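You operate a simulated robot arm through the tools that you are given. There is no shell and no other tool. Be economical: measure what you need, move in short steps, check, and stop when the job is done.

You run a simulated robot arm. Do the job below in one go: nothing can be reset, and whatever is moved stays where it is left.

## Task
Fold carton nine shut on the small turntable and check that it lies flat.
Fine: fold flap seven, give the small turntable a quarter turn anticlockwise to fold flap eight, turn it square again, then let the height rod down on the flaps and raise it again.

Only the result counts: the job must be done as asked and must still hold three seconds after the hand-in. Knocking over, shifting, dropping, spilling or breaking anything else fails it. Flat cloth is picked up by pressing the open fingertips on it (5 to 10 N) and closing them slowly along it; thin cloth reads only 2 to 8 mm in the jaws.

## Robot
A 7-joint arm with a two-finger parallel gripper, fixed in place. Base frame: the origin is at the foot of the arm, x ahead of it, y to its left, z up. Lengths are in m, angles in rad, forces in N, time in s.
With the tool pointing down near the work surface it reaches from about 0.1 to 0.62 m from the base axis. Its first joint turns from -2.007 to 2.007 rad. Payload 3.91 kg.
Tool frame: the origin (TCP) lies between the finger pads and is the grasp point; the fingertips stand 0.03 m ahead of it; z points along the fingers, y is the line along which they close. The gripper opens to 0.11 m. The fingers are 0.02 m wide and 0.01 m thick; the gripper's body (0.048 by 0.112 m) begins 0.055 m behind the TCP.
Orientation is that of the tool frame in the base frame, as a unit quaternion [w, x, y, z]. With the fingers straight down and closing along the base's y, the tool's x points along the base's -x, its y along +y and its z along -z.

## Interface
- The arm moves only by the tool nudge_tool. Its arguments are lists of equal length, an entry for each row: "gripper": the opening in per cent of the stroke, from 0 (shut) to 100 (fully open); "translation": the shift along the tool's x, y, z in m, a list of three; "turn": the turn, a rotation vector about the tool's x, y, z in rad, a list of three. In form: {"gripper": [gripper, ...], "translation": [[tx, ty, tz], ...], "turn": [[ax, ay, az], ...]}. A call has 1 to 8 rows; each row is the pose to reach, as a shift and turn from the pose commanded when the call began, along the tool's axes at that moment. Rows are played at 5 a second. More than 0.05 m and 0.15 rad between two rows, or a gripper value outside its range, and nothing of the call is played. A pose out of reach is approached as far as the arm can. The call stops where the force on the tool passes 40 N (or 10 N more than at its start, if that is more) or the arm is blocked; 0.2 s more then pass. The fingers move at their own pace (about 0.108 m/s each) and stop on an object; they squeeze with about 42 N. The grip force told is the motor's: it shows also when the fingers shut on nothing. Time passes only in rows, and 0.2 s behind the last, so rows that repeat a pose let the fingers close. It gives the time, the measured TCP pose, the force on the tool (base axes), the opening and the grip force at its end, in the units of the frame above (readings bear some noise).
- Cameras (640 x 400 px; columns grow to the right, rows downward): "scene" is fixed at [0.0476, -0.6498, 1.5121]; the picture's right is [0.80, -0.60, 0.00], its down [-0.22, -0.29, -0.93] and it looks along [0.56, 0.75, -0.37] (base axes); focal length 320 px, centre (320, 200). "wrist" rides on the gripper at [0.072, 0.017, -0.103] in the tool frame; the picture's right is [-0.23, 0.97, 0.00], its down [-0.76, -0.18, -0.62] and it looks along [-0.61, -0.14, 0.78] (tool axes); focal length 222 px, centre (320, 200). There is no depth. A picture from a camera that has moved, and an enlarged one, comes with that camera's place and axes in the base frame and with its lens.
- snapshot(camera): a new picture of that camera. The clock stands still meanwhile.
- slide_trunk(by): slides the trunk up (or, below 0, down) by that many m; the arm rides with it, the base frame stays. It gives what a move gives, with no picture.
- enlarge(camera, box): a new picture of the part [left, top, right, bottom] of that camera's present view, enlarged. The clock stands still meanwhile.
- sign_off(): hands the job in; it is judged then, once.

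Work in short steps. Places have to be worked out from the pictures, the camera data and where the tool is seen: move nearer, look again, correct. Check each grasp and each placing, and mend what went wrong. You have 120 turns and 84 pictures in all, those below and enlarged ones among them. Open the gripper and draw the arm clear of the work before you hand the job in, unless the task says otherwise; then end with one line.

The tools are called as a command line: name --argument value ..., lists and objects as JSON in quotes. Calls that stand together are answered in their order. nudge_tool: Moves the arm, as the interface text tells. Its arguments: {"type":"object","properties":{"gripper":{"type":"array"},"translation":{"type":"array"},"turn":{"type":"array"}},"required":["gripper","translation","turn"]} The other tools are called the same way: slide_trunk (by) slides the trunk up or down; snapshot (camera) takes a picture; enlarge (camera, box) takes an enlarged picture of a part of a camera's view; sign_off () hands the job in.

At the start:

```text
clock: 0.0
tcp_pos: [0.4506, 0.1397, 1.3915]
tool_rot: [0.0, 0.001, 1.0, 0.0]
force: [0.4, -0.2, -0.3]
opening: 0.1101
finger_force: 0.1
trunk travel left (down, up): [-0.875, 0.115]
```

scene: 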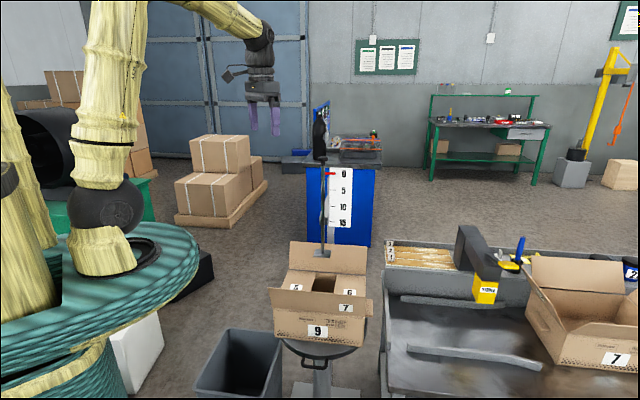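
wrist: 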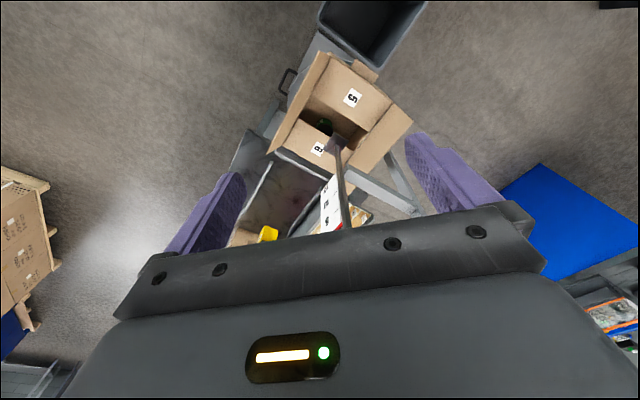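

I begin by looking closer at the carton, turntable and height rod in the scene picture.

enlarge --camera "scene" --box '[250, 220, 410, 400]'

enlarge --camera "scene" --box '[270, 90, 400, 270]'

enlarge --camera "wrist" --box '[200, 0, 480, 250]'

```text
2.22 times, centred on (330, 310) of scene
camera zoom: at [0.0476, -0.6498, 1.5121], right [0.8, -0.6, 0.0], down [-0.22, -0.29, -0.93], along [0.56, 0.75, -0.37], focal length 710 px, centre (298, -44)
```

zoom: 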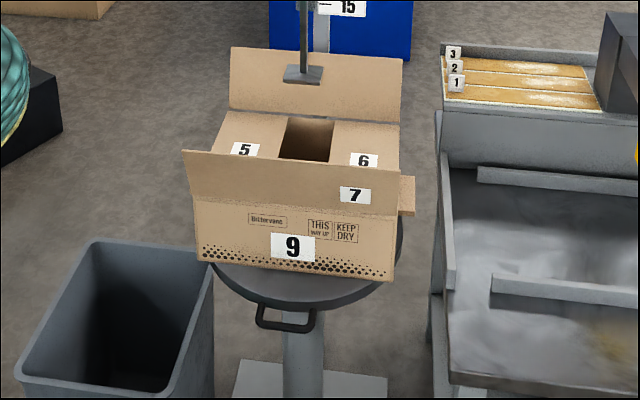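

```text
2.22 times, centred on (335, 180) of scene
camera zoom: at [0.0476, -0.6498, 1.5121], right [0.8, -0.6, 0.0], down [-0.22, -0.29, -0.93], along [0.56, 0.75, -0.37], focal length 710 px, centre (287, 244)
```

zoom: 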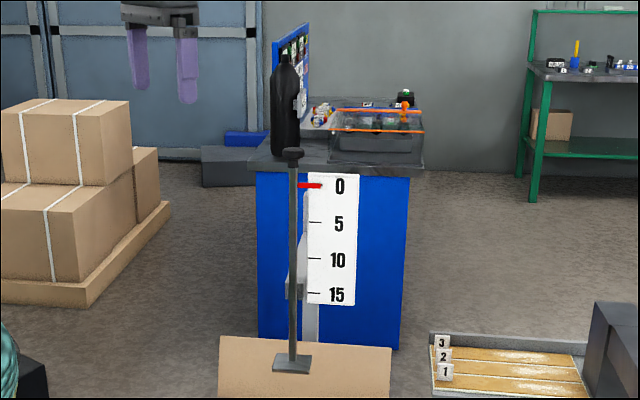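

```text
1.60 times, centred on (340, 125) of wrist
camera zoom: at [0.3786, 0.1563, 1.4949], right [0.23, 0.97, 0.0], down [0.76, -0.18, 0.62], along [0.61, -0.14, -0.78], focal length 355 px, centre (288, 320)
```

zoom: 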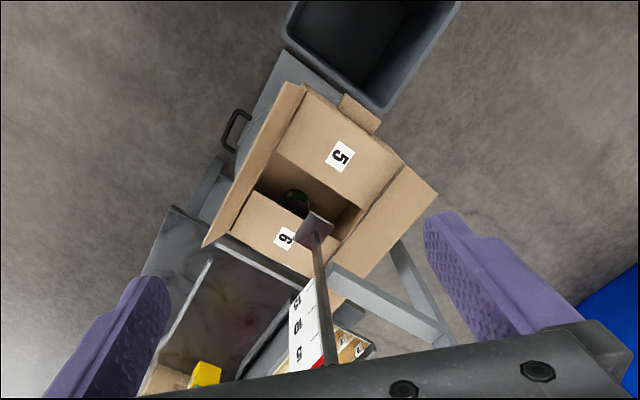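

Triangulating: carton centre ≈ (0.65, 0.14), flap hinges at z ≈ 0.745, long axis at about -45°, flap 7 on the base side, pad ≈ (0.643, 0.138, 0.916), knob z ≈ 1.25. I move the hand clear to the base side and yaw 45°, closing the fingers, still high up.

nudge_tool --gripper '[80, 60, 40, 20, 0, 0]' --translation '[[0.008, -0.033, 0], [0.016, -0.066, 0], [0.025, -0.1, 0], [0.033, -0.133, 0], [0.041, -0.166, 0], [0.05, -0.2, 0]]' --turn '[[0, 0, -0.131], [0, 0, -0.262], [0, 0, -0.393], [0, 0, -0.524], [0, 0, -0.655], [0, 0, -0.785]]'

slide_trunk --by -0.25

snapshot --camera "wrist"

snapshot --camera "scene"

```text
clock: 1.4
tcp_pos: [0.3998, -0.0627, 1.3922]
tool_rot: [0.001, -0.382, 0.924, -0.001]
force: [0.3, 0.1, 0.1]
opening: 0.0
finger_force: 37.8
trunk travel left (down, up): [-0.875, 0.115]
```

```text
clock: 4.0
tcp_pos: [0.4004, -0.0601, 1.1419]
tool_rot: [0.0, -0.383, 0.924, 0.0]
force: [0.6, -0.5, 0.2]
opening: 0.0
finger_force: 37.9
trunk travel left (down, up): [-0.625, 0.365]
```

```text
78 pictures are left
camera wrist: at [0.3383, -0.1, 1.2458], right [-0.53, 0.85, 0.0], down [0.66, 0.41, 0.62], along [0.53, 0.33, -0.78], focal length 222 px, centre (320, 200)
```

wrist: 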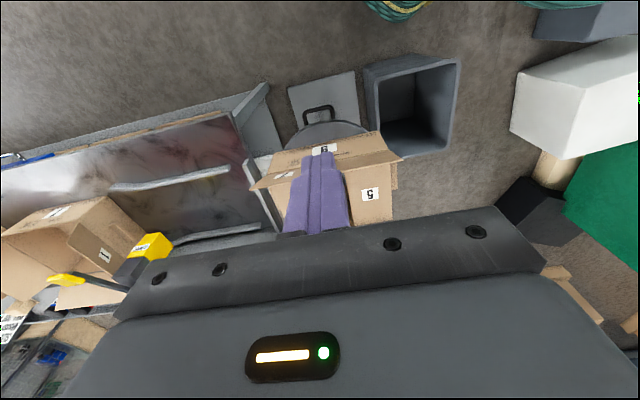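

```text
77 pictures are left
```

scene: 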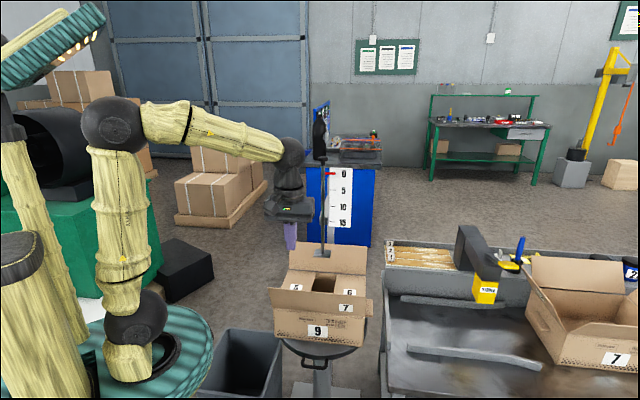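

The handle sits at about (0.51, 0.0, 0.60), on the base side of the disc. I lower the trunk further, then tilt the tool forwards towards flap 7.

slide_trunk --by -0.25

nudge_tool --gripper '[0, 0, 0, 0, 0]' --translation '[[0, -0.01, 0], [0, -0.02, 0], [0, -0.03, 0], [0, -0.035, 0], [0, -0.04, 0]]' --turn '[[0, -0.14, 0], [0, -0.28, 0], [0, -0.42, 0], [0, -0.56, 0], [0, -0.7, 0]]'

enlarge --camera "scene" --box '[230, 200, 410, 400]'

snapshot --camera "wrist"

```text
clock: 6.6
tcp_pos: [0.4014, -0.0611, 0.8914]
tool_rot: [0.0, -0.383, 0.924, 0.001]
force: [0.3, 0.8, -0.6]
opening: 0.0
finger_force: 37.5
trunk travel left (down, up): [-0.375, 0.615]
```

```text
clock: 7.8
tcp_pos: [0.4287, -0.0886, 0.8917]
tool_rot: [0.317, -0.359, 0.868, 0.132]
force: [0.4, 0.4, -0.1]
opening: 0.0001
finger_force: 37.6
trunk travel left (down, up): [-0.375, 0.615]
```

```text
2.00 times, centred on (320, 300) of scene
camera zoom: at [0.0476, -0.6498, 1.5121], right [0.8, -0.6, 0.0], down [-0.22, -0.29, -0.93], along [0.56, 0.75, -0.37], focal length 639 px, centre (320, 0)
```

zoom: 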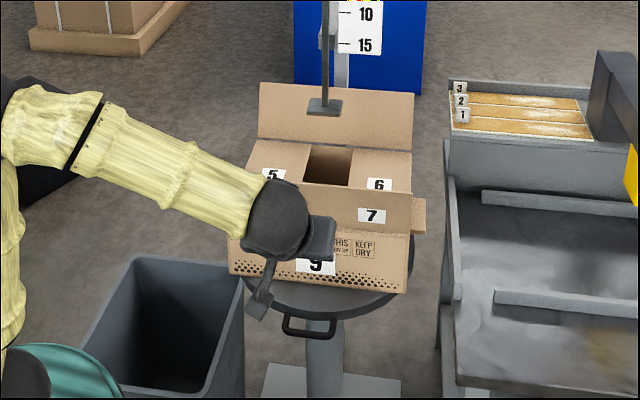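

```text
75 pictures are left
camera wrist: at [0.3316, -0.1633, 0.925], right [-0.57, 0.81, 0.15], down [0.25, 0.0, 0.97], along [0.79, 0.58, -0.21], focal length 222 px, centre (320, 200)
```

wrist: 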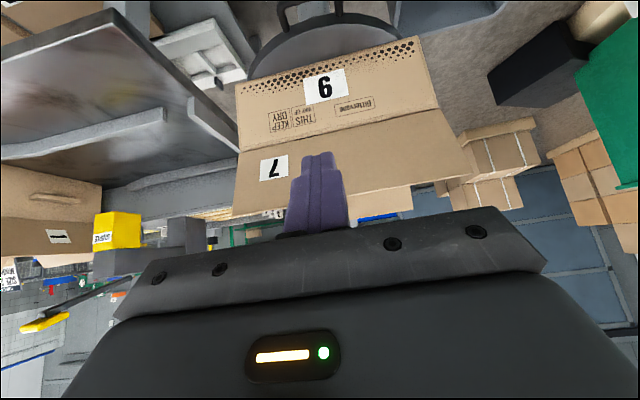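

The finger is centred on flap 7 (which leans slightly outward). I move up to it and push it past upright.

nudge_tool --gripper '[0, 0, 0, 0, 0, 0, 0, 0]' --translation '[[-0.019, 0, 0.041], [-0.04, 0, 0.078], [-0.0675, 0, 0.108], [-0.083, 0, 0.122], [-0.093, 0, 0.127], [-0.104, 0, 0.132], [-0.116, 0, 0.143], [-0.128, 0, 0.154]]' --turn '[[0, 0, 0], [0, 0, 0], [0, 0, 0], [0, 0, 0], [0, 0, 0], [0, 0, 0], [0, 0, 0], [0, 0, 0]]'

enlarge --camera "scene" --box '[230, 200, 410, 400]'

snapshot --camera "wrist"

```text
clock: 9.6
tcp_pos: [0.5682, 0.0497, 0.8579]
tool_rot: [0.317, -0.359, 0.868, 0.13]
force: [0.3, 0.8, 0.2]
opening: 0.0
finger_force: 37.8
trunk travel left (down, up): [-0.375, 0.615]
```

```text
2.00 times, centred on (320, 300) of scene
camera zoom: at [0.0476, -0.6498, 1.5121], right [0.8, -0.6, 0.0], down [-0.22, -0.29, -0.93], along [0.56, 0.75, -0.37], focal length 639 px, centre (320, 0)
```

zoom: 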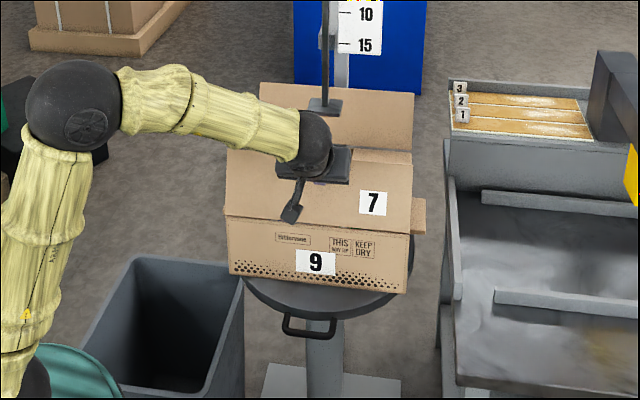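

```text
73 pictures are left
camera wrist: at [0.4706, -0.0239, 0.8898], right [-0.56, 0.81, 0.15], down [0.25, 0.0, 0.97], along [0.79, 0.58, -0.21], focal length 222 px, centre (320, 200)
```

wrist: 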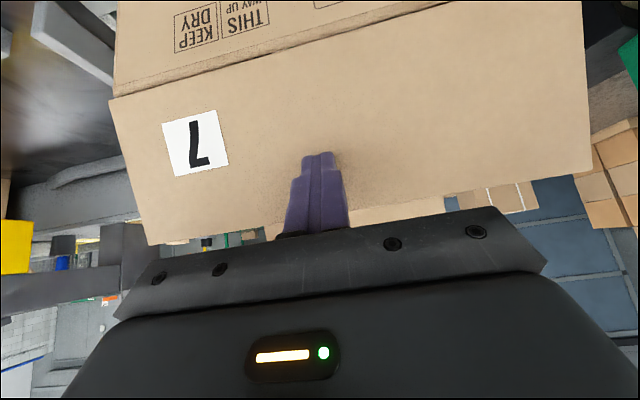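

Flap 7 follows the finger. I carry it on over the arc and press it down lightly.

nudge_tool --gripper '[0, 0, 0, 0, 0, 0, 0, 0]' --translation '[[-0.008, 0, 0.014], [-0.0145, 0, 0.028], [-0.017, 0, 0.044], [-0.018, 0, 0.0595], [-0.014, 0, 0.0825], [-0.009, 0, 0.094], [-0.004, 0, 0.104], [-0.002, 0, 0.107]]' --turn '[[0, 0, 0], [0, 0, 0], [0, 0, 0], [0, 0, 0], [0, 0, 0], [0, 0, 0], [0, 0, 0], [0, 0, 0]]'

enlarge --camera "scene" --box '[230, 200, 410, 400]'

```text
clock: 11.3
tcp_pos: [0.6196, 0.0984, 0.7887]
tool_rot: [0.326, -0.359, 0.865, 0.127]
force: [1.8, 1.2, 10.2]
opening: 0.0001
finger_force: 37.6
trunk travel left (down, up): [-0.375, 0.615]
stopped in row 8: the force on the tool passed its limit (the readings are from after the stop); the commanded pose is now the measured one
```

```text
2.00 times, centred on (320, 300) of scene
camera zoom: at [0.0476, -0.6498, 1.5121], right [0.8, -0.6, 0.0], down [-0.22, -0.29, -0.93], along [0.56, 0.75, -0.37], focal length 639 px, centre (320, 0)
```

zoom: 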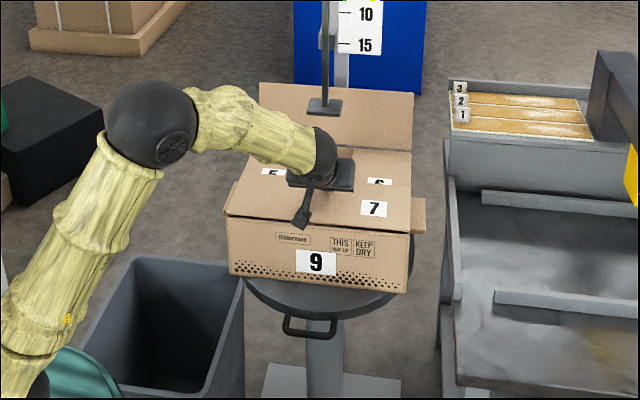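

Flap 7 is down flat (contact force 10 N up). I withdraw back and up and see whether it stays.

nudge_tool --gripper '[0, 0, 0, 0]' --translation '[[0, 0, -0.04], [0, 0, -0.08], [0, 0, -0.12], [0.02, 0, -0.16]]' --turn '[[0, 0, 0], [0, 0, 0], [0, 0, 0], [0, 0, 0]]'

enlarge --camera "scene" --box '[230, 200, 410, 400]'

snapshot --camera "wrist"

```text
clock: 12.3
tcp_pos: [0.5358, 0.0148, 0.892]
tool_rot: [0.321, -0.36, 0.867, 0.129]
force: [-0.3, 0.5, 0.1]
opening: 0.0
finger_force: 37.4
trunk travel left (down, up): [-0.375, 0.615]
```

```text
2.00 times, centred on (320, 300) of scene
camera zoom: at [0.0476, -0.6498, 1.5121], right [0.8, -0.6, 0.0], down [-0.22, -0.29, -0.93], along [0.56, 0.75, -0.37], focal length 639 px, centre (320, 0)
```

zoom: 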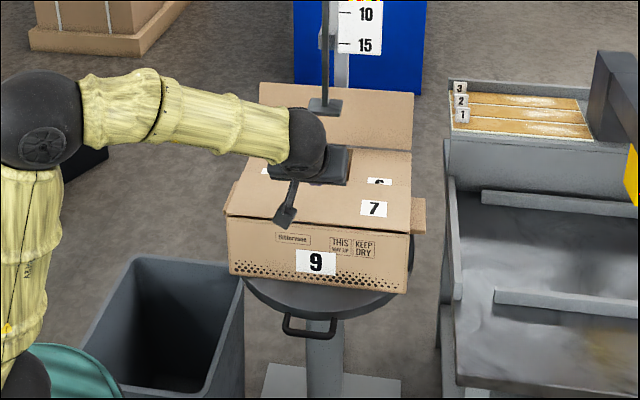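

```text
70 pictures are left
camera wrist: at [0.4367, -0.0583, 0.9238], right [-0.57, 0.81, 0.14], down [0.24, 0.0, 0.97], along [0.79, 0.58, -0.2], focal length 222 px, centre (320, 200)
```

wrist: 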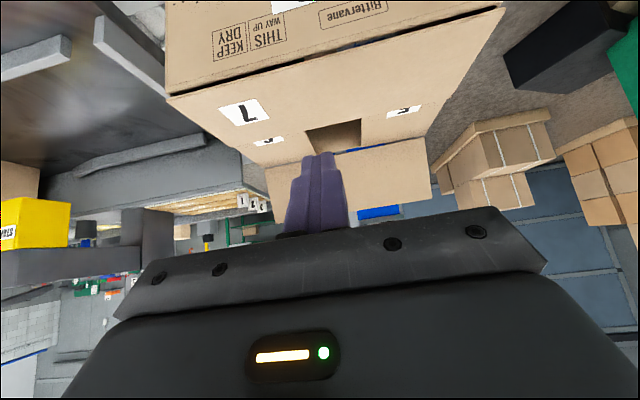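

Flap 7 stays down (only a little proud, as a folded flap). Next is the turntable handle: I straighten the tool and back off to view the handle from above.

nudge_tool --gripper '[0, 0, 0, 0, 0]' --translation '[[0.011, 0, -0.009], [0.022, 0, -0.018], [0.033, 0, -0.027], [0.044, 0, -0.036], [0.054, 0, -0.045]]' --turn '[[0, 0.14, 0], [0, 0.28, 0], [0, 0.42, 0], [0, 0.56, 0], [0, 0.7, 0]]'

snapshot --camera "wrist"

enlarge --camera "scene" --box '[270, 320, 390, 400]'

```text
clock: 13.5
tcp_pos: [0.4852, -0.0344, 0.8928]
tool_rot: [0.004, -0.38, 0.925, -0.003]
force: [-0.4, 0.4, -0.3]
opening: 0.0
finger_force: 37.7
trunk travel left (down, up): [-0.375, 0.615]
```

```text
69 pictures are left
camera wrist: at [0.422, -0.0729, 0.9951], right [-0.53, 0.85, -0.01], down [0.66, 0.41, 0.63], along [0.54, 0.33, -0.78], focal length 222 px, centre (320, 200)
```

wrist: 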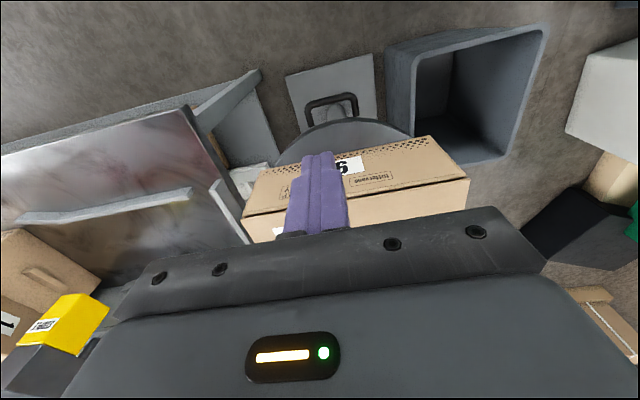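

```text
5.00 times, centred on (330, 360) of scene
camera zoom: at [0.0476, -0.6498, 1.5121], right [0.8, -0.6, 0.0], down [-0.22, -0.29, -0.93], along [0.56, 0.75, -0.37], focal length 1598 px, centre (270, -600)
```

zoom: 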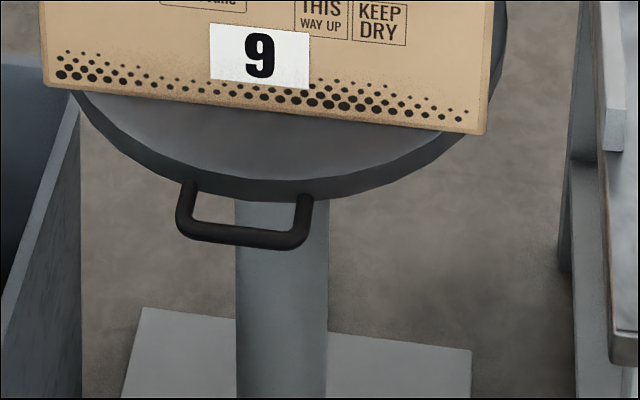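

Handle bar estimated at (0.498, -0.012, 0.609), about 0.214 m from the table axis. I turn the tool so the fingers close radially across the bar, opening them to about 30 mm.

nudge_tool --gripper '[27, 27, 27, 27, 27, 27]' --translation '[[0, 0, 0], [0, 0, 0], [0, 0, 0], [0, 0, 0], [0, 0, 0], [0, 0, 0]]' --turn '[[0, 0, 0.131], [0, 0, 0.262], [0, 0, 0.393], [0, 0, 0.524], [0, 0, 0.655], [0, 0, 0.785]]'

nudge_tool --gripper '[27, 27, 27, 27, 27, 27]' --translation '[[0, 0, 0], [0, 0, 0], [0, 0, 0], [0, 0, 0], [0, 0, 0], [0, 0, 0]]' --turn '[[0, 0, 0.131], [0, 0, 0.262], [0, 0, 0.393], [0, 0, 0.524], [0, 0, 0.655], [0, 0, 0.785]]'

snapshot --camera "wrist"

```text
clock: 14.9
tcp_pos: [0.4853, -0.0327, 0.8917]
tool_rot: [0.006, 0.002, 1.0, 0.0]
force: [0.0, -0.8, 0.3]
opening: 0.0297
finger_force: 0.1
trunk travel left (down, up): [-0.375, 0.615]
```

```text
clock: 16.3
tcp_pos: [0.4854, -0.0334, 0.8916]
tool_rot: [0.006, 0.385, 0.923, 0.002]
force: [-1.5, -0.3, 0.4]
opening: 0.0298
finger_force: 0.2
trunk travel left (down, up): [-0.375, 0.615]
```

```text
67 pictures are left
camera wrist: at [0.4462, 0.0296, 0.9948], right [0.85, 0.52, 0.01], down [0.4, -0.67, 0.63], along [0.34, -0.53, -0.78], focal length 222 px, centre (320, 200)
```

wrist: 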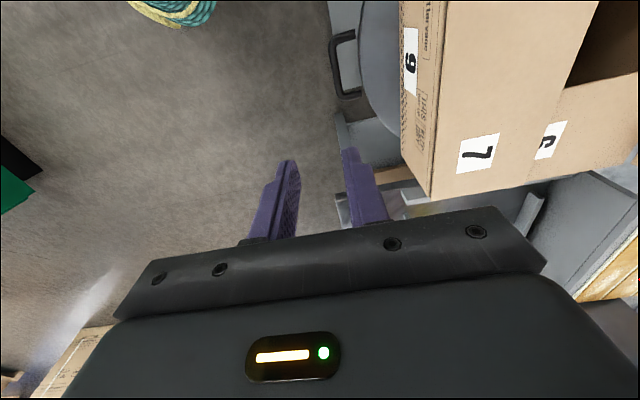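

Bar mid is now read at about (0.50, -0.007). I shift over it and go down to about 8 cm above it.

nudge_tool --gripper '[27, 27, 27, 27, 27]' --translation '[[0.004, 0.014, 0.02], [0.0085, 0.0283, 0.06], [0.0085, 0.0283, 0.1], [0.0085, 0.0283, 0.14], [0.0085, 0.0283, 0.17]]' --turn '[[0, 0, 0], [0, 0, 0], [0, 0, 0], [0, 0, 0], [0, 0, 0]]'

snapshot --camera "wrist"

enlarge --camera "scene" --box '[250, 280, 390, 400]'

```text
clock: 17.5
tcp_pos: [0.502, -0.0088, 0.7204]
tool_rot: [0.006, 0.384, 0.923, 0.003]
force: [0.1, -0.2, 0.9]
opening: 0.0295
finger_force: 0.0
trunk travel left (down, up): [-0.375, 0.615]
```

```text
66 pictures are left
camera wrist: at [0.4626, 0.0554, 0.8249], right [0.85, 0.53, 0.01], down [0.4, -0.66, 0.63], along [0.34, -0.53, -0.78], focal length 222 px, centre (320, 200)
```

wrist: 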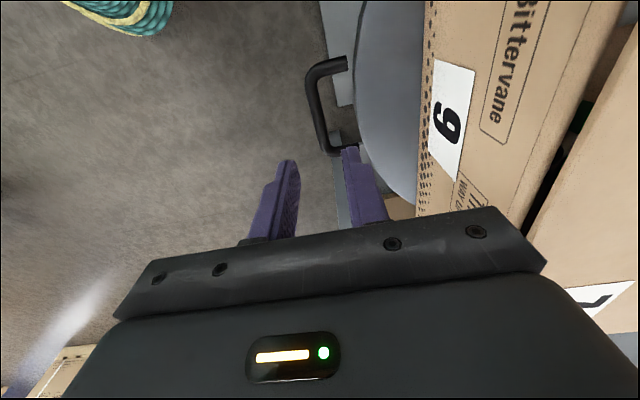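

```text
3.33 times, centred on (320, 340) of scene
camera zoom: at [0.0476, -0.6498, 1.5121], right [0.8, -0.6, 0.0], down [-0.22, -0.29, -0.93], along [0.56, 0.75, -0.37], focal length 1065 px, centre (320, -267)
```

zoom: 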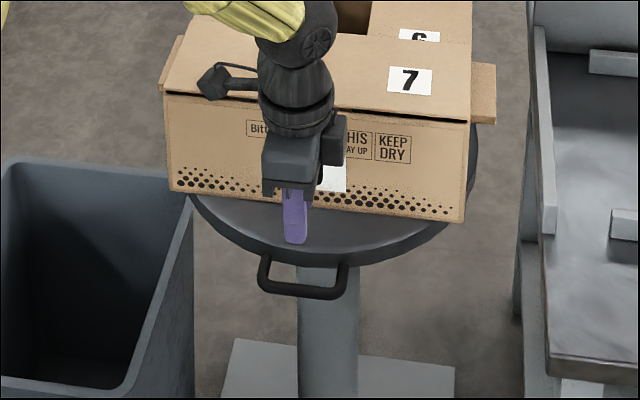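

The bar lines up between the fingers radially. I go down straddling it, slowly.

nudge_tool --gripper '[27, 27, 27, 27, 27]' --translation '[[0, 0.002, 0.03], [0, 0.002, 0.06], [0, 0.002, 0.08], [0, 0.002, 0.095], [0, 0.002, 0.108]]' --turn '[[0, 0, 0], [0, 0, 0], [0, 0, 0], [0, 0, 0], [0, 0, 0]]'

snapshot --camera "wrist"

enlarge --camera "scene" --box '[280, 310, 360, 390]'

```text
clock: 18.7
tcp_pos: [0.5053, -0.0063, 0.6147]
tool_rot: [0.006, 0.384, 0.923, 0.002]
force: [-0.5, -0.3, -0.2]
opening: 0.0295
finger_force: 0.0
trunk travel left (down, up): [-0.375, 0.615]
```

```text
64 pictures are left
camera wrist: at [0.4648, 0.0567, 0.7172], right [0.85, 0.53, 0.01], down [0.4, -0.66, 0.63], along [0.34, -0.53, -0.78], focal length 222 px, centre (320, 200)
```

wrist: 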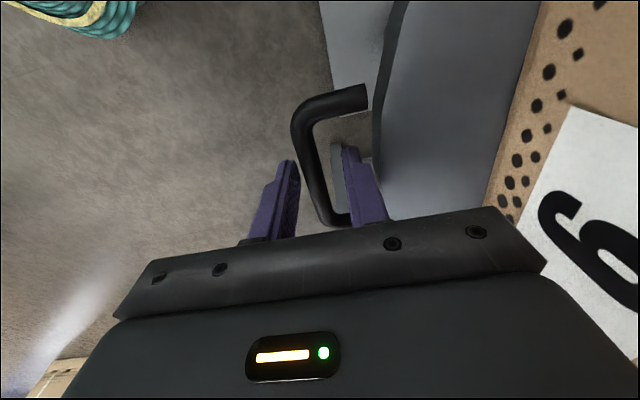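

```text
5.00 times, centred on (320, 350) of scene
camera zoom: at [0.0476, -0.6498, 1.5121], right [0.8, -0.6, 0.0], down [-0.22, -0.29, -0.93], along [0.56, 0.75, -0.37], focal length 1598 px, centre (320, -550)
```

zoom: 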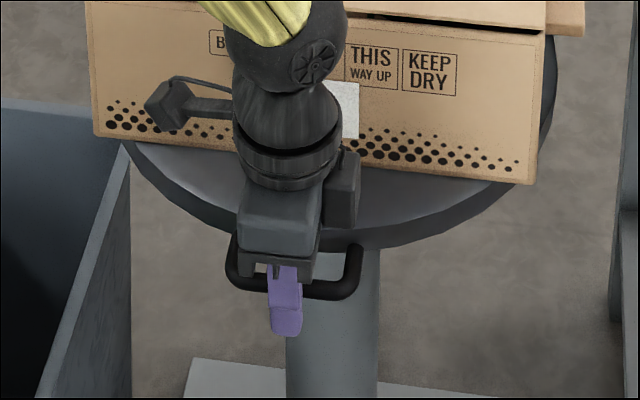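

The fingers straddle the bar. I close them on it to take a firm hold.

nudge_tool --gripper '[15, 8, 0, 0]' --translation '[[0, 0, 0.005], [0, 0, 0.005], [0, 0, 0.005], [0, 0, 0.005]]' --turn '[[0, 0, 0], [0, 0, 0], [0, 0, 0], [0, 0, 0]]'

```text
clock: 19.7
tcp_pos: [0.5015, -0.0079, 0.6085]
tool_rot: [0.005, 0.384, 0.924, 0.001]
force: [-16.0, -10.3, -0.3]
opening: 0.0123
finger_force: 44.4
trunk travel left (down, up): [-0.375, 0.615]
```

The bar (12 mm) is gripped; about 18 N radial preload shows my centre was ~4 mm off, so I relieve it and begin the turn in a small step.

nudge_tool --gripper '[0, 0, 0]' --translation '[[0, -0.004, 0], [-0.0139, -0.0035, 0], [-0.0278, -0.0022, 0]]' --turn '[[0, 0, 0], [0, 0, -0.0655], [0, -0.03, -0.131]]'

enlarge --camera "scene" --box '[250, 220, 410, 400]'

```text
clock: 20.5
tcp_pos: [0.5247, -0.0274, 0.6088]
tool_rot: [0.021, 0.32, 0.947, -0.004]
force: [2.9, 11.8, -6.4]
opening: 0.0123
finger_force: 44.8
trunk travel left (down, up): [-0.375, 0.615]
```

```text
2.22 times, centred on (330, 310) of scene
camera zoom: at [0.0476, -0.6498, 1.5121], right [0.8, -0.6, 0.0], down [-0.22, -0.29, -0.93], along [0.56, 0.75, -0.37], focal length 710 px, centre (298, -44)
```

zoom: 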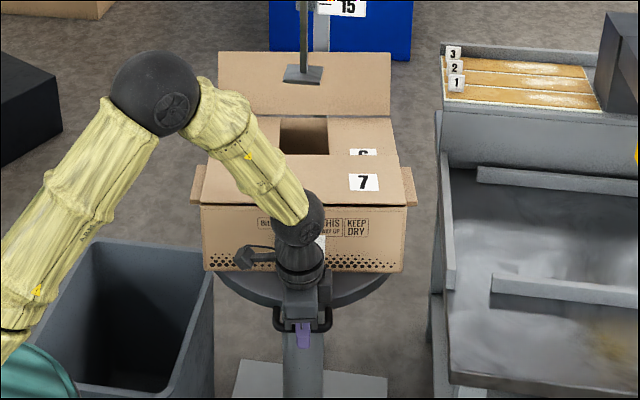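

The table and carton turn together nicely with small forces. I continue the arc to about 45°, tilting the tool forward as reach grows.

nudge_tool --gripper '[0, 0, 0, 0, 0]' --translation '[[-0.0277, 0.0018, 0.0008], [-0.0549, 0.0072, 0.0016], [-0.0812, 0.0162, 0.0024], [-0.1061, 0.0286, 0.0032], [-0.1291, 0.0439, 0.0039]]' --turn '[[-0.0079, -0.0599, -0.131], [-0.0236, -0.1194, -0.2611], [-0.0472, -0.1778, -0.3906], [-0.0785, -0.2344, -0.5193], [-0.1177, -0.2892, -0.6469]]'

enlarge --camera "scene" --box '[250, 220, 410, 400]'

```text
clock: 21.7
tcp_pos: [0.6528, -0.0678, 0.6101]
tool_rot: [0.168, -0.003, 0.986, -0.001]
force: [-3.9, 24.7, -5.1]
opening: 0.012
finger_force: 44.8
trunk travel left (down, up): [-0.375, 0.615]
```

```text
2.22 times, centred on (330, 310) of scene
camera zoom: at [0.0476, -0.6498, 1.5121], right [0.8, -0.6, 0.0], down [-0.22, -0.29, -0.93], along [0.56, 0.75, -0.37], focal length 710 px, centre (298, -44)
```

zoom: 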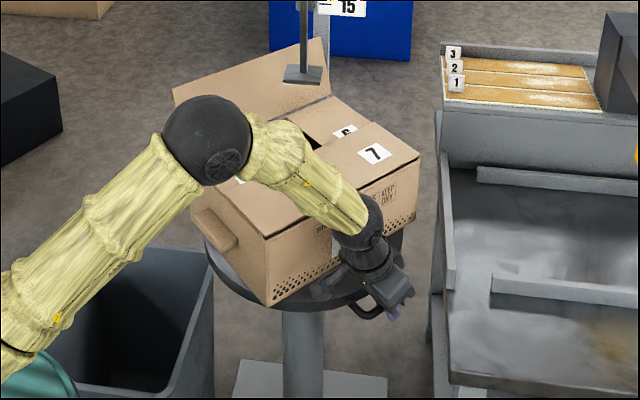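

At 45° now, radius 0.2125 confirmed. I carry on with three more steps, watching reach and the wrist's clearance from the carton.

nudge_tool --gripper '[0, 0, 0]' --translation '[[-0.0263, 0.0038, 0.009], [-0.052, 0.0103, 0.0178], [-0.077, 0.0192, 0.0264]]' --turn '[[-0.0462, -0.0599, -0.1227], [-0.0997, -0.1194, -0.2424], [-0.1605, -0.1778, -0.3592]]'

enlarge --camera "scene" --box '[250, 220, 410, 400]'

```text
clock: 22.5
tcp_pos: [0.7316, -0.0526, 0.6096]
tool_rot: [0.251, -0.19, 0.948, 0.047]
force: [-9.3, 11.8, -5.1]
opening: 0.012
finger_force: 45.0
trunk travel left (down, up): [-0.375, 0.615]
```

```text
2.22 times, centred on (330, 310) of scene
camera zoom: at [0.0476, -0.6498, 1.5121], right [0.8, -0.6, 0.0], down [-0.22, -0.29, -0.93], along [0.56, 0.75, -0.37], focal length 710 px, centre (298, -44)
```

zoom: 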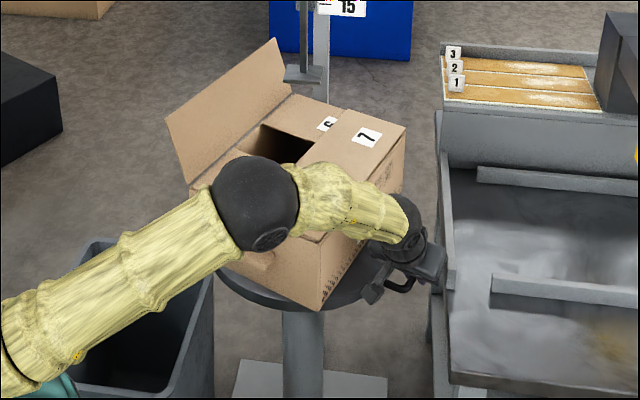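

Only about 23° remain. I take it with more tilt per step so the wrist stays within reach.

nudge_tool --gripper '[0, 0, 0, 0]' --translation '[[-0.0185, 0.0011, 0.0103], [-0.0368, 0.0042, 0.0206], [-0.0548, 0.0095, 0.0307], [-0.0709, 0.0161, 0.0396]]' --turn '[[-0.0536, -0.11, -0.0845], [-0.1164, -0.2193, -0.1631], [-0.1883, -0.3276, -0.2352], [-0.2635, -0.4343, -0.2944]]'

enlarge --camera "scene" --box '[250, 220, 410, 400]'

snapshot --camera "wrist"

```text
clock: 22.8
tcp_pos: [0.7379, -0.0493, 0.6114]
tool_rot: [0.273, -0.213, 0.936, 0.059]
force: [-21.0, 9.6, 2.3]
opening: 0.0117
finger_force: 44.6
trunk travel left (down, up): [-0.375, 0.615]
stopped in row 1: the force on the tool passed its limit (the readings are from after the stop); the commanded pose is now the measured one
```

```text
2.22 times, centred on (330, 310) of scene
camera zoom: at [0.0476, -0.6498, 1.5121], right [0.8, -0.6, 0.0], down [-0.22, -0.29, -0.93], along [0.56, 0.75, -0.37], focal length 710 px, centre (298, -44)
```

zoom: 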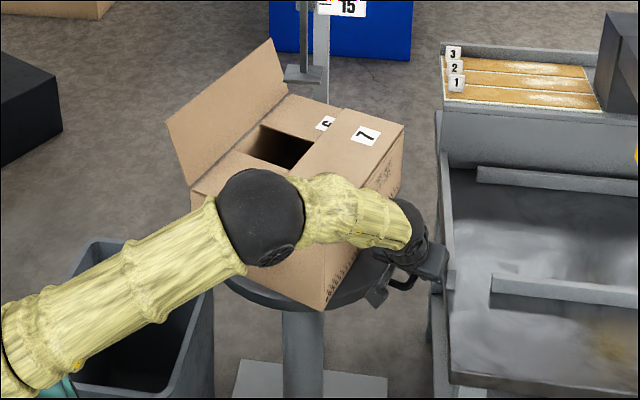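

```text
58 pictures are left
camera wrist: at [0.6262, -0.0837, 0.6597], right [-0.24, 0.96, 0.12], down [0.35, -0.02, 0.94], along [0.9, 0.27, -0.33], focal length 222 px, centre (320, 200)
```

wrist: 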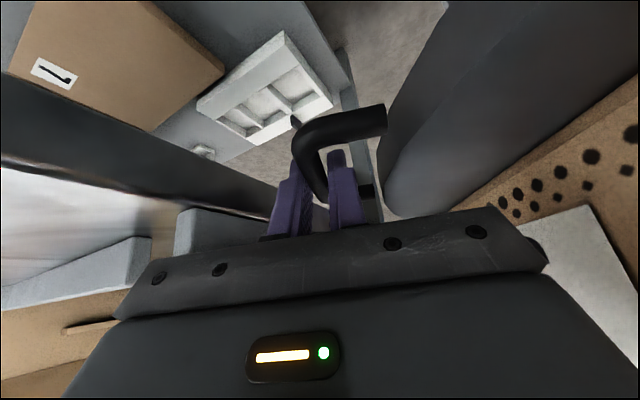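

A force stop at about 69° of turn. The gripper body looks near the bench lip; I zoom in to see what is touching.

enlarge --camera "scene" --box '[330, 300, 390, 360]'

enlarge --camera "wrist" --box '[150, 60, 420, 260]'

```text
6.67 times, centred on (360, 330) of scene
camera zoom: at [0.0476, -0.6498, 1.5121], right [0.8, -0.6, 0.0], down [-0.22, -0.29, -0.93], along [0.56, 0.75, -0.37], focal length 2131 px, centre (53, -667)
```

zoom: 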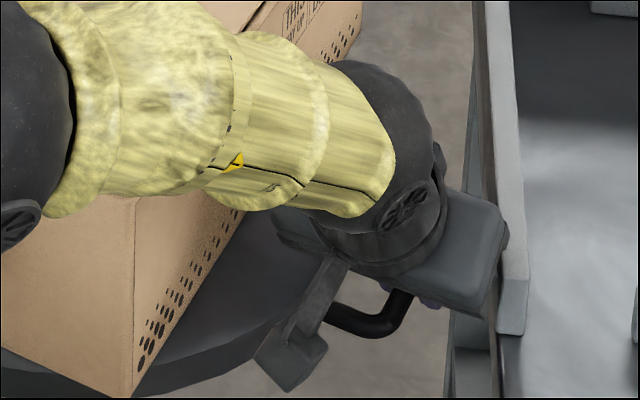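

```text
2.00 times, centred on (285, 160) of wrist
camera zoom: at [0.6262, -0.0837, 0.6597], right [-0.24, 0.96, 0.12], down [0.35, -0.02, 0.94], along [0.9, 0.27, -0.33], focal length 444 px, centre (390, 280)
```

zoom: 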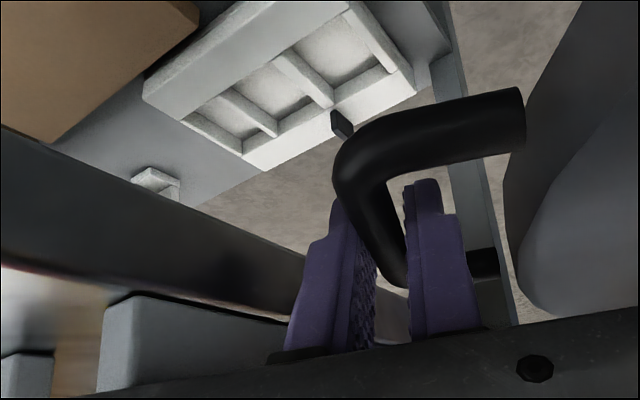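

The gripper's wide body is touching the bench lip; I'll let go here, back out along the tool axis, and later regrip with the narrow side of the hand facing the bench.

nudge_tool --gripper '[30, 30, 30, 30, 30, 30, 30, 30]' --translation '[[0, 0, 0], [0, 0, 0], [0, 0, -0.02], [0, 0, -0.05], [0, 0, -0.09], [0, 0, -0.13], [0, 0, -0.17], [0, 0, -0.2]]' --turn '[[0, 0, 0], [0, 0, 0], [0, 0, 0], [0, 0, 0], [0, 0, 0], [0, 0, 0], [0, 0, 0], [0, 0, 0]]'

enlarge --camera "scene" --box '[250, 220, 410, 400]'

snapshot --camera "wrist"

```text
clock: 24.6
tcp_pos: [0.6415, -0.0949, 0.7783]
tool_rot: [0.272, -0.211, 0.937, 0.061]
force: [0.2, 1.0, -0.6]
opening: 0.0331
finger_force: 0.1
trunk travel left (down, up): [-0.375, 0.615]
```

```text
2.22 times, centred on (330, 310) of scene
camera zoom: at [0.0476, -0.6498, 1.5121], right [0.8, -0.6, 0.0], down [-0.22, -0.29, -0.93], along [0.56, 0.75, -0.37], focal length 710 px, centre (298, -44)
```

zoom: 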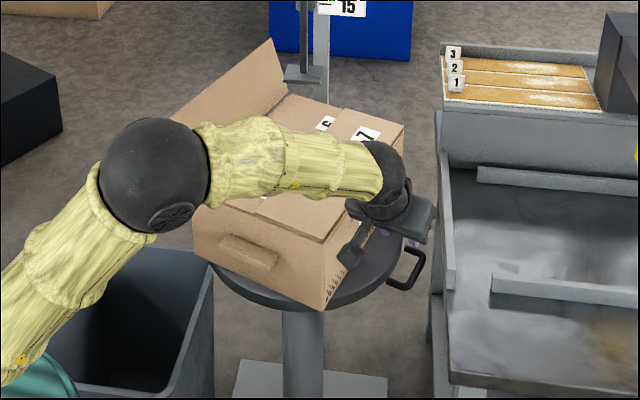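

```text
54 pictures are left
camera wrist: at [0.5307, -0.1288, 0.8269], right [-0.24, 0.96, 0.12], down [0.36, -0.03, 0.93], along [0.9, 0.27, -0.34], focal length 222 px, centre (320, 200)
```

wrist: 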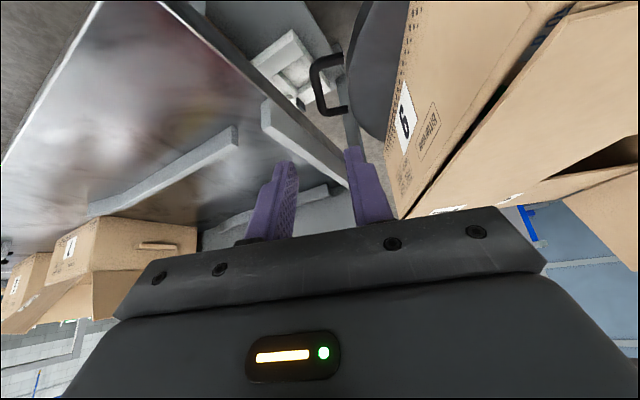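

Turntable keeps its position. I raise, straighten the tool, then yaw another quarter turn so the fingers will close along the direction of motion.

nudge_tool --gripper '[30, 30, 30, 30]' --translation '[[-0.0135, 0, -0.021], [-0.027, 0, -0.042], [-0.04, 0, -0.063], [-0.0535, 0, -0.0845]]' --turn '[[0, 0.141, 0], [0, 0.282, 0], [0, 0.423, 0], [0, 0.564, 0]]'

nudge_tool --gripper '[30, 30, 30, 30, 30, 30]' --translation '[[0, 0, 0], [0, 0, 0], [0, 0, 0], [0, 0, 0], [0, 0, 0], [0, 0, 0]]' --turn '[[0, 0, -0.131], [0, 0, -0.262], [0, 0, -0.393], [0, 0, -0.524], [0, 0, -0.655], [0, 0, -0.785]]'

nudge_tool --gripper '[30, 30, 30, 30, 30, 30]' --translation '[[0, 0, 0], [0, 0, 0], [0, 0, 0], [0, 0, 0], [0, 0, 0], [0, 0, 0]]' --turn '[[0, 0, -0.131], [0, 0, -0.262], [0, 0, -0.393], [0, 0, -0.524], [0, 0, -0.655], [0, 0, -0.785]]'

snapshot --camera "wrist"

enlarge --camera "scene" --box '[250, 220, 410, 400]'

```text
clock: 25.6
tcp_pos: [0.6423, -0.0944, 0.8774]
tool_rot: [-0.001, -0.217, 0.976, -0.001]
force: [-0.1, 0.5, 0.8]
opening: 0.0329
finger_force: 0.0
trunk travel left (down, up): [-0.375, 0.615]
```

```text
clock: 27.0
tcp_pos: [0.6429, -0.0949, 0.8784]
tool_rot: [0.0, -0.577, 0.817, -0.001]
force: [0.5, 0.6, 0.5]
opening: 0.033
finger_force: 0.0
trunk travel left (down, up): [-0.375, 0.615]
```

```text
clock: 28.4
tcp_pos: [0.6424, -0.0962, 0.8783]
tool_rot: [0.0, 0.845, -0.535, 0.0]
force: [-0.5, -0.7, 0.8]
opening: 0.0328
finger_force: 0.1
trunk travel left (down, up): [-0.375, 0.615]
```

```text
53 pictures are left
camera wrist: at [0.6591, -0.1676, 0.9821], right [-0.98, -0.21, 0.0], down [-0.17, 0.77, 0.62], along [-0.13, 0.61, -0.78], focal length 222 px, centre (320, 200)
```

wrist: 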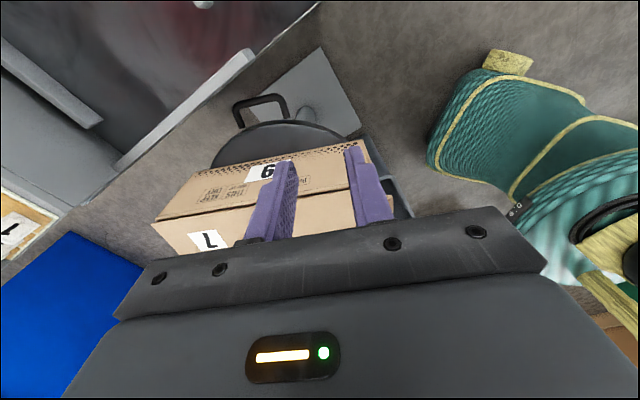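

```text
2.22 times, centred on (330, 310) of scene
camera zoom: at [0.0476, -0.6498, 1.5121], right [0.8, -0.6, 0.0], down [-0.22, -0.29, -0.93], along [0.56, 0.75, -0.37], focal length 710 px, centre (298, -44)
```

zoom: 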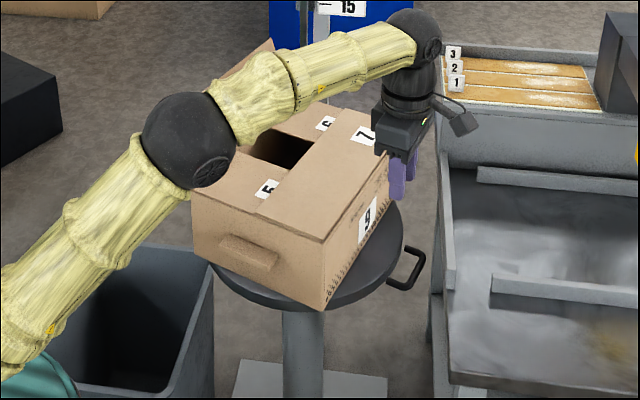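

The narrow orientation works and the near leg of the handle lies at about (0.69, -0.048, 0.605). I tilt 0.35 rad forward and go to a pre-grasp point above that leg.

nudge_tool --gripper '[28, 28, 28, 28]' --translation '[[-0.006, -0.006, 0.038], [-0.012, -0.012, 0.076], [-0.018, -0.018, 0.115], [-0.0244, -0.0233, 0.153]]' --turn '[[0.0875, 0, 0], [0.175, 0, 0], [0.2625, 0, 0], [0.35, 0, 0]]'

snapshot --camera "wrist"

enlarge --camera "scene" --box '[320, 290, 400, 370]'

```text
clock: 29.4
tcp_pos: [0.6548, -0.0644, 0.7252]
tool_rot: [-0.146, 0.831, -0.528, 0.094]
force: [0.3, 0.5, 0.0]
opening: 0.0306
finger_force: 0.0
trunk travel left (down, up): [-0.375, 0.615]
```

```text
51 pictures are left
camera wrist: at [0.6389, -0.1506, 0.8165], right [-0.92, -0.18, -0.33], down [-0.37, 0.67, 0.64], along [0.11, 0.72, -0.69], focal length 222 px, centre (320, 200)
```

wrist: 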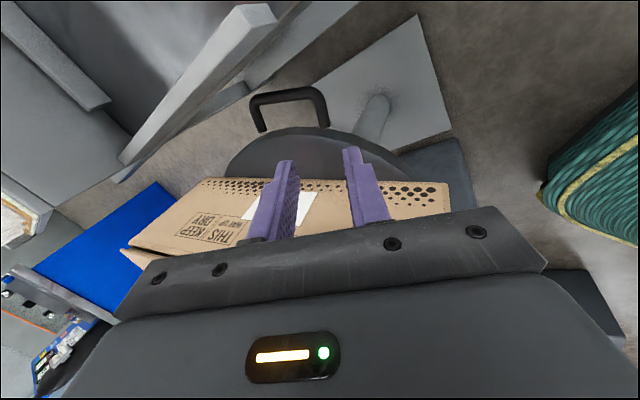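

```text
5.00 times, centred on (360, 330) of scene
camera zoom: at [0.0476, -0.6498, 1.5121], right [0.8, -0.6, 0.0], down [-0.22, -0.29, -0.93], along [0.56, 0.75, -0.37], focal length 1598 px, centre (120, -450)
```

zoom: 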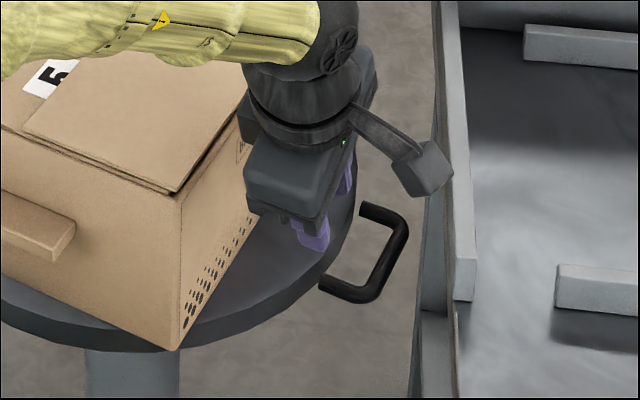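

Aim point on the near leg refined to (0.693, -0.049). I approach along the tool axis, stopping 3 cm short to check.

nudge_tool --gripper '[28, 28, 28]' --translation '[[0.001, 0, 0.03], [0.002, 0, 0.06], [0.0024, 0, 0.085]]' --turn '[[0, 0, 0], [0, 0, 0], [0, 0, 0]]'

enlarge --camera "wrist" --box '[200, 60, 440, 240]'

enlarge --camera "scene" --box '[330, 300, 390, 360]'

```text
clock: 30.2
tcp_pos: [0.6812, -0.0539, 0.6452]
tool_rot: [-0.147, 0.832, -0.527, 0.094]
force: [0.3, 0.1, -0.5]
opening: 0.0306
finger_force: 0.0
trunk travel left (down, up): [-0.375, 0.615]
```

```text
2.22 times, centred on (320, 150) of wrist
camera zoom: at [0.6669, -0.1409, 0.7365], right [-0.92, -0.18, -0.33], down [-0.37, 0.67, 0.64], along [0.1, 0.72, -0.69], focal length 494 px, centre (320, 311)
```

zoom: 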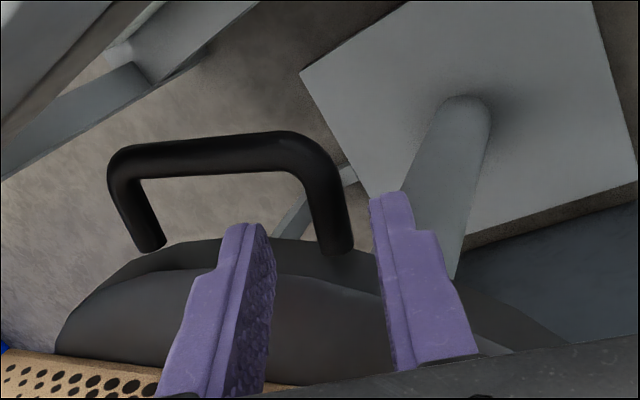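

```text
6.67 times, centred on (360, 330) of scene
camera zoom: at [0.0476, -0.6498, 1.5121], right [0.8, -0.6, 0.0], down [-0.22, -0.29, -0.93], along [0.56, 0.75, -0.37], focal length 2131 px, centre (53, -667)
```

zoom: 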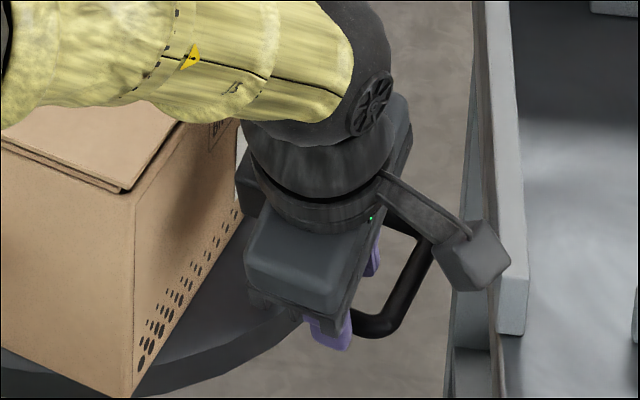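

The leg is centred between the fingertips, and the inside finger should pass between bar and disc. I finish the approach.

nudge_tool --gripper '[28, 28, 28]' --translation '[[0, 0, 0.012], [0, 0, 0.024], [0, 0, 0.036]]' --turn '[[0, 0, 0], [0, 0, 0], [0, 0, 0]]'

enlarge --camera "wrist" --box '[200, 60, 440, 240]'

```text
clock: 31.0
tcp_pos: [0.6911, -0.0479, 0.61]
tool_rot: [-0.146, 0.832, -0.527, 0.093]
force: [0.0, 0.3, 0.0]
opening: 0.0309
finger_force: 0.0
trunk travel left (down, up): [-0.375, 0.615]
```

```text
2.22 times, centred on (320, 150) of wrist
camera zoom: at [0.6769, -0.1352, 0.7028], right [-0.92, -0.19, -0.33], down [-0.37, 0.67, 0.65], along [0.1, 0.72, -0.69], focal length 494 px, centre (320, 311)
```

zoom: 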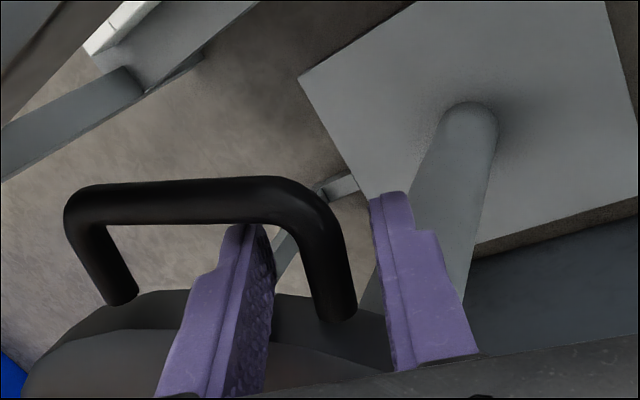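

The inner finger is in the loop with no contact force. I close loosely around the leg and sweep the last 21° of the quarter turn.

nudge_tool --gripper '[13, 13, 13, 13, 13, 13]' --translation '[[0, 0, 0], [0, 0, 0], [0.0044, -0.0225, 0.0082], [0.0057, -0.0454, 0.0166], [0.0039, -0.0692, 0.0253], [0.0039, -0.0692, 0.0253]]' --turn '[[0, 0, 0], [0, 0, 0], [0.04, -0.0452, -0.1166], [0.0796, -0.0951, -0.2313], [0.1186, -0.1517, -0.3488], [0.1186, -0.1517, -0.3488]]'

enlarge --camera "scene" --box '[250, 220, 410, 400]'

snapshot --camera "wrist"

```text
clock: 32.4
tcp_pos: [0.7616, -0.0205, 0.6122]
tool_rot: [-0.216, 0.905, -0.356, 0.086]
force: [-0.9, -0.7, -0.5]
opening: 0.0151
finger_force: 0.7
trunk travel left (down, up): [-0.375, 0.615]
```

```text
2.22 times, centred on (330, 310) of scene
camera zoom: at [0.0476, -0.6498, 1.5121], right [0.8, -0.6, 0.0], down [-0.22, -0.29, -0.93], along [0.56, 0.75, -0.37], focal length 710 px, centre (298, -44)
```

zoom: 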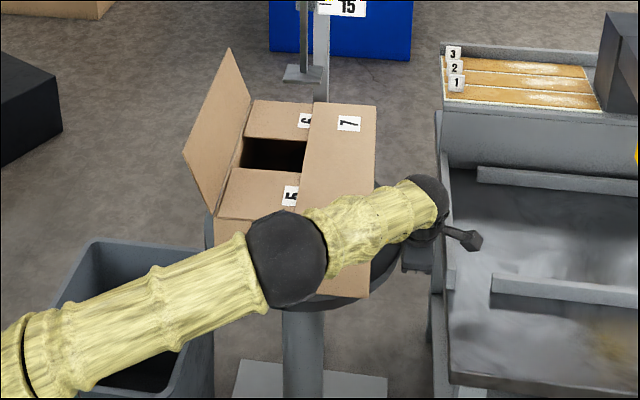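

```text
45 pictures are left
camera wrist: at [0.7718, -0.1148, 0.6963], right [-0.76, -0.48, -0.44], down [-0.64, 0.43, 0.64], along [-0.12, 0.76, -0.63], focal length 222 px, centre (320, 200)
```

wrist: 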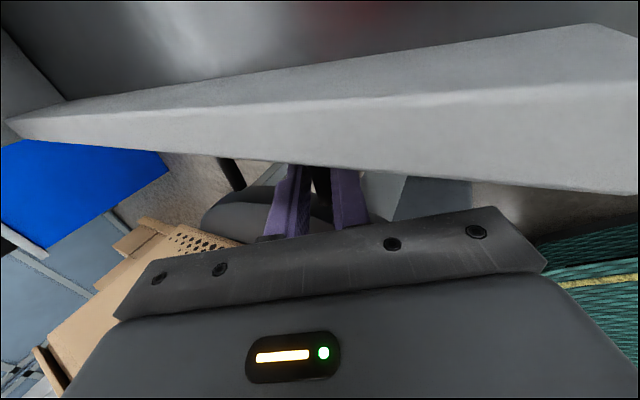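

The carton is now turned a quarter (yaw reads ~92°, minus grip play). I open and back out along the tool axis.

nudge_tool --gripper '[28, 28, 28, 28, 28, 28, 28]' --translation '[[0, 0, 0], [0, 0, 0], [0, 0, -0.03], [0, 0, -0.07], [0, 0, -0.11], [0, 0, -0.15], [0, 0, -0.19]]' --turn '[[0, 0, 0], [0, 0, 0], [0, 0, 0], [0, 0, 0], [0, 0, 0], [0, 0, 0], [0, 0, 0]]'

nudge_tool --gripper '[0, 0, 0, 0, 0, 0, 0]' --translation '[[0, 0.02, -0.04], [0, 0.04, -0.08], [0, 0.06, -0.12], [0, 0.08, -0.16], [0, 0.11, -0.18], [0, 0.15, -0.2], [0, 0.18, -0.21]]' --turn '[[-0.12, 0, 0], [-0.24, 0, 0], [-0.36, 0, 0], [-0.47, 0, 0], [-0.47, 0, 0], [-0.47, 0, 0], [-0.47, 0, 0]]'

```text
clock: 34.0
tcp_pos: [0.7024, -0.0839, 0.7805]
tool_rot: [-0.215, 0.905, -0.356, 0.086]
force: [0.3, 0.7, -0.4]
opening: 0.0308
finger_force: 0.1
trunk travel left (down, up): [-0.375, 0.615]
```

```text
clock: 35.6
tcp_pos: [0.5271, -0.2716, 0.8867]
tool_rot: [0.001, 0.93, -0.367, 0.001]
force: [0.1, -0.1, 0.0]
opening: 0.0002
finger_force: 37.9
trunk travel left (down, up): [-0.375, 0.615]
```

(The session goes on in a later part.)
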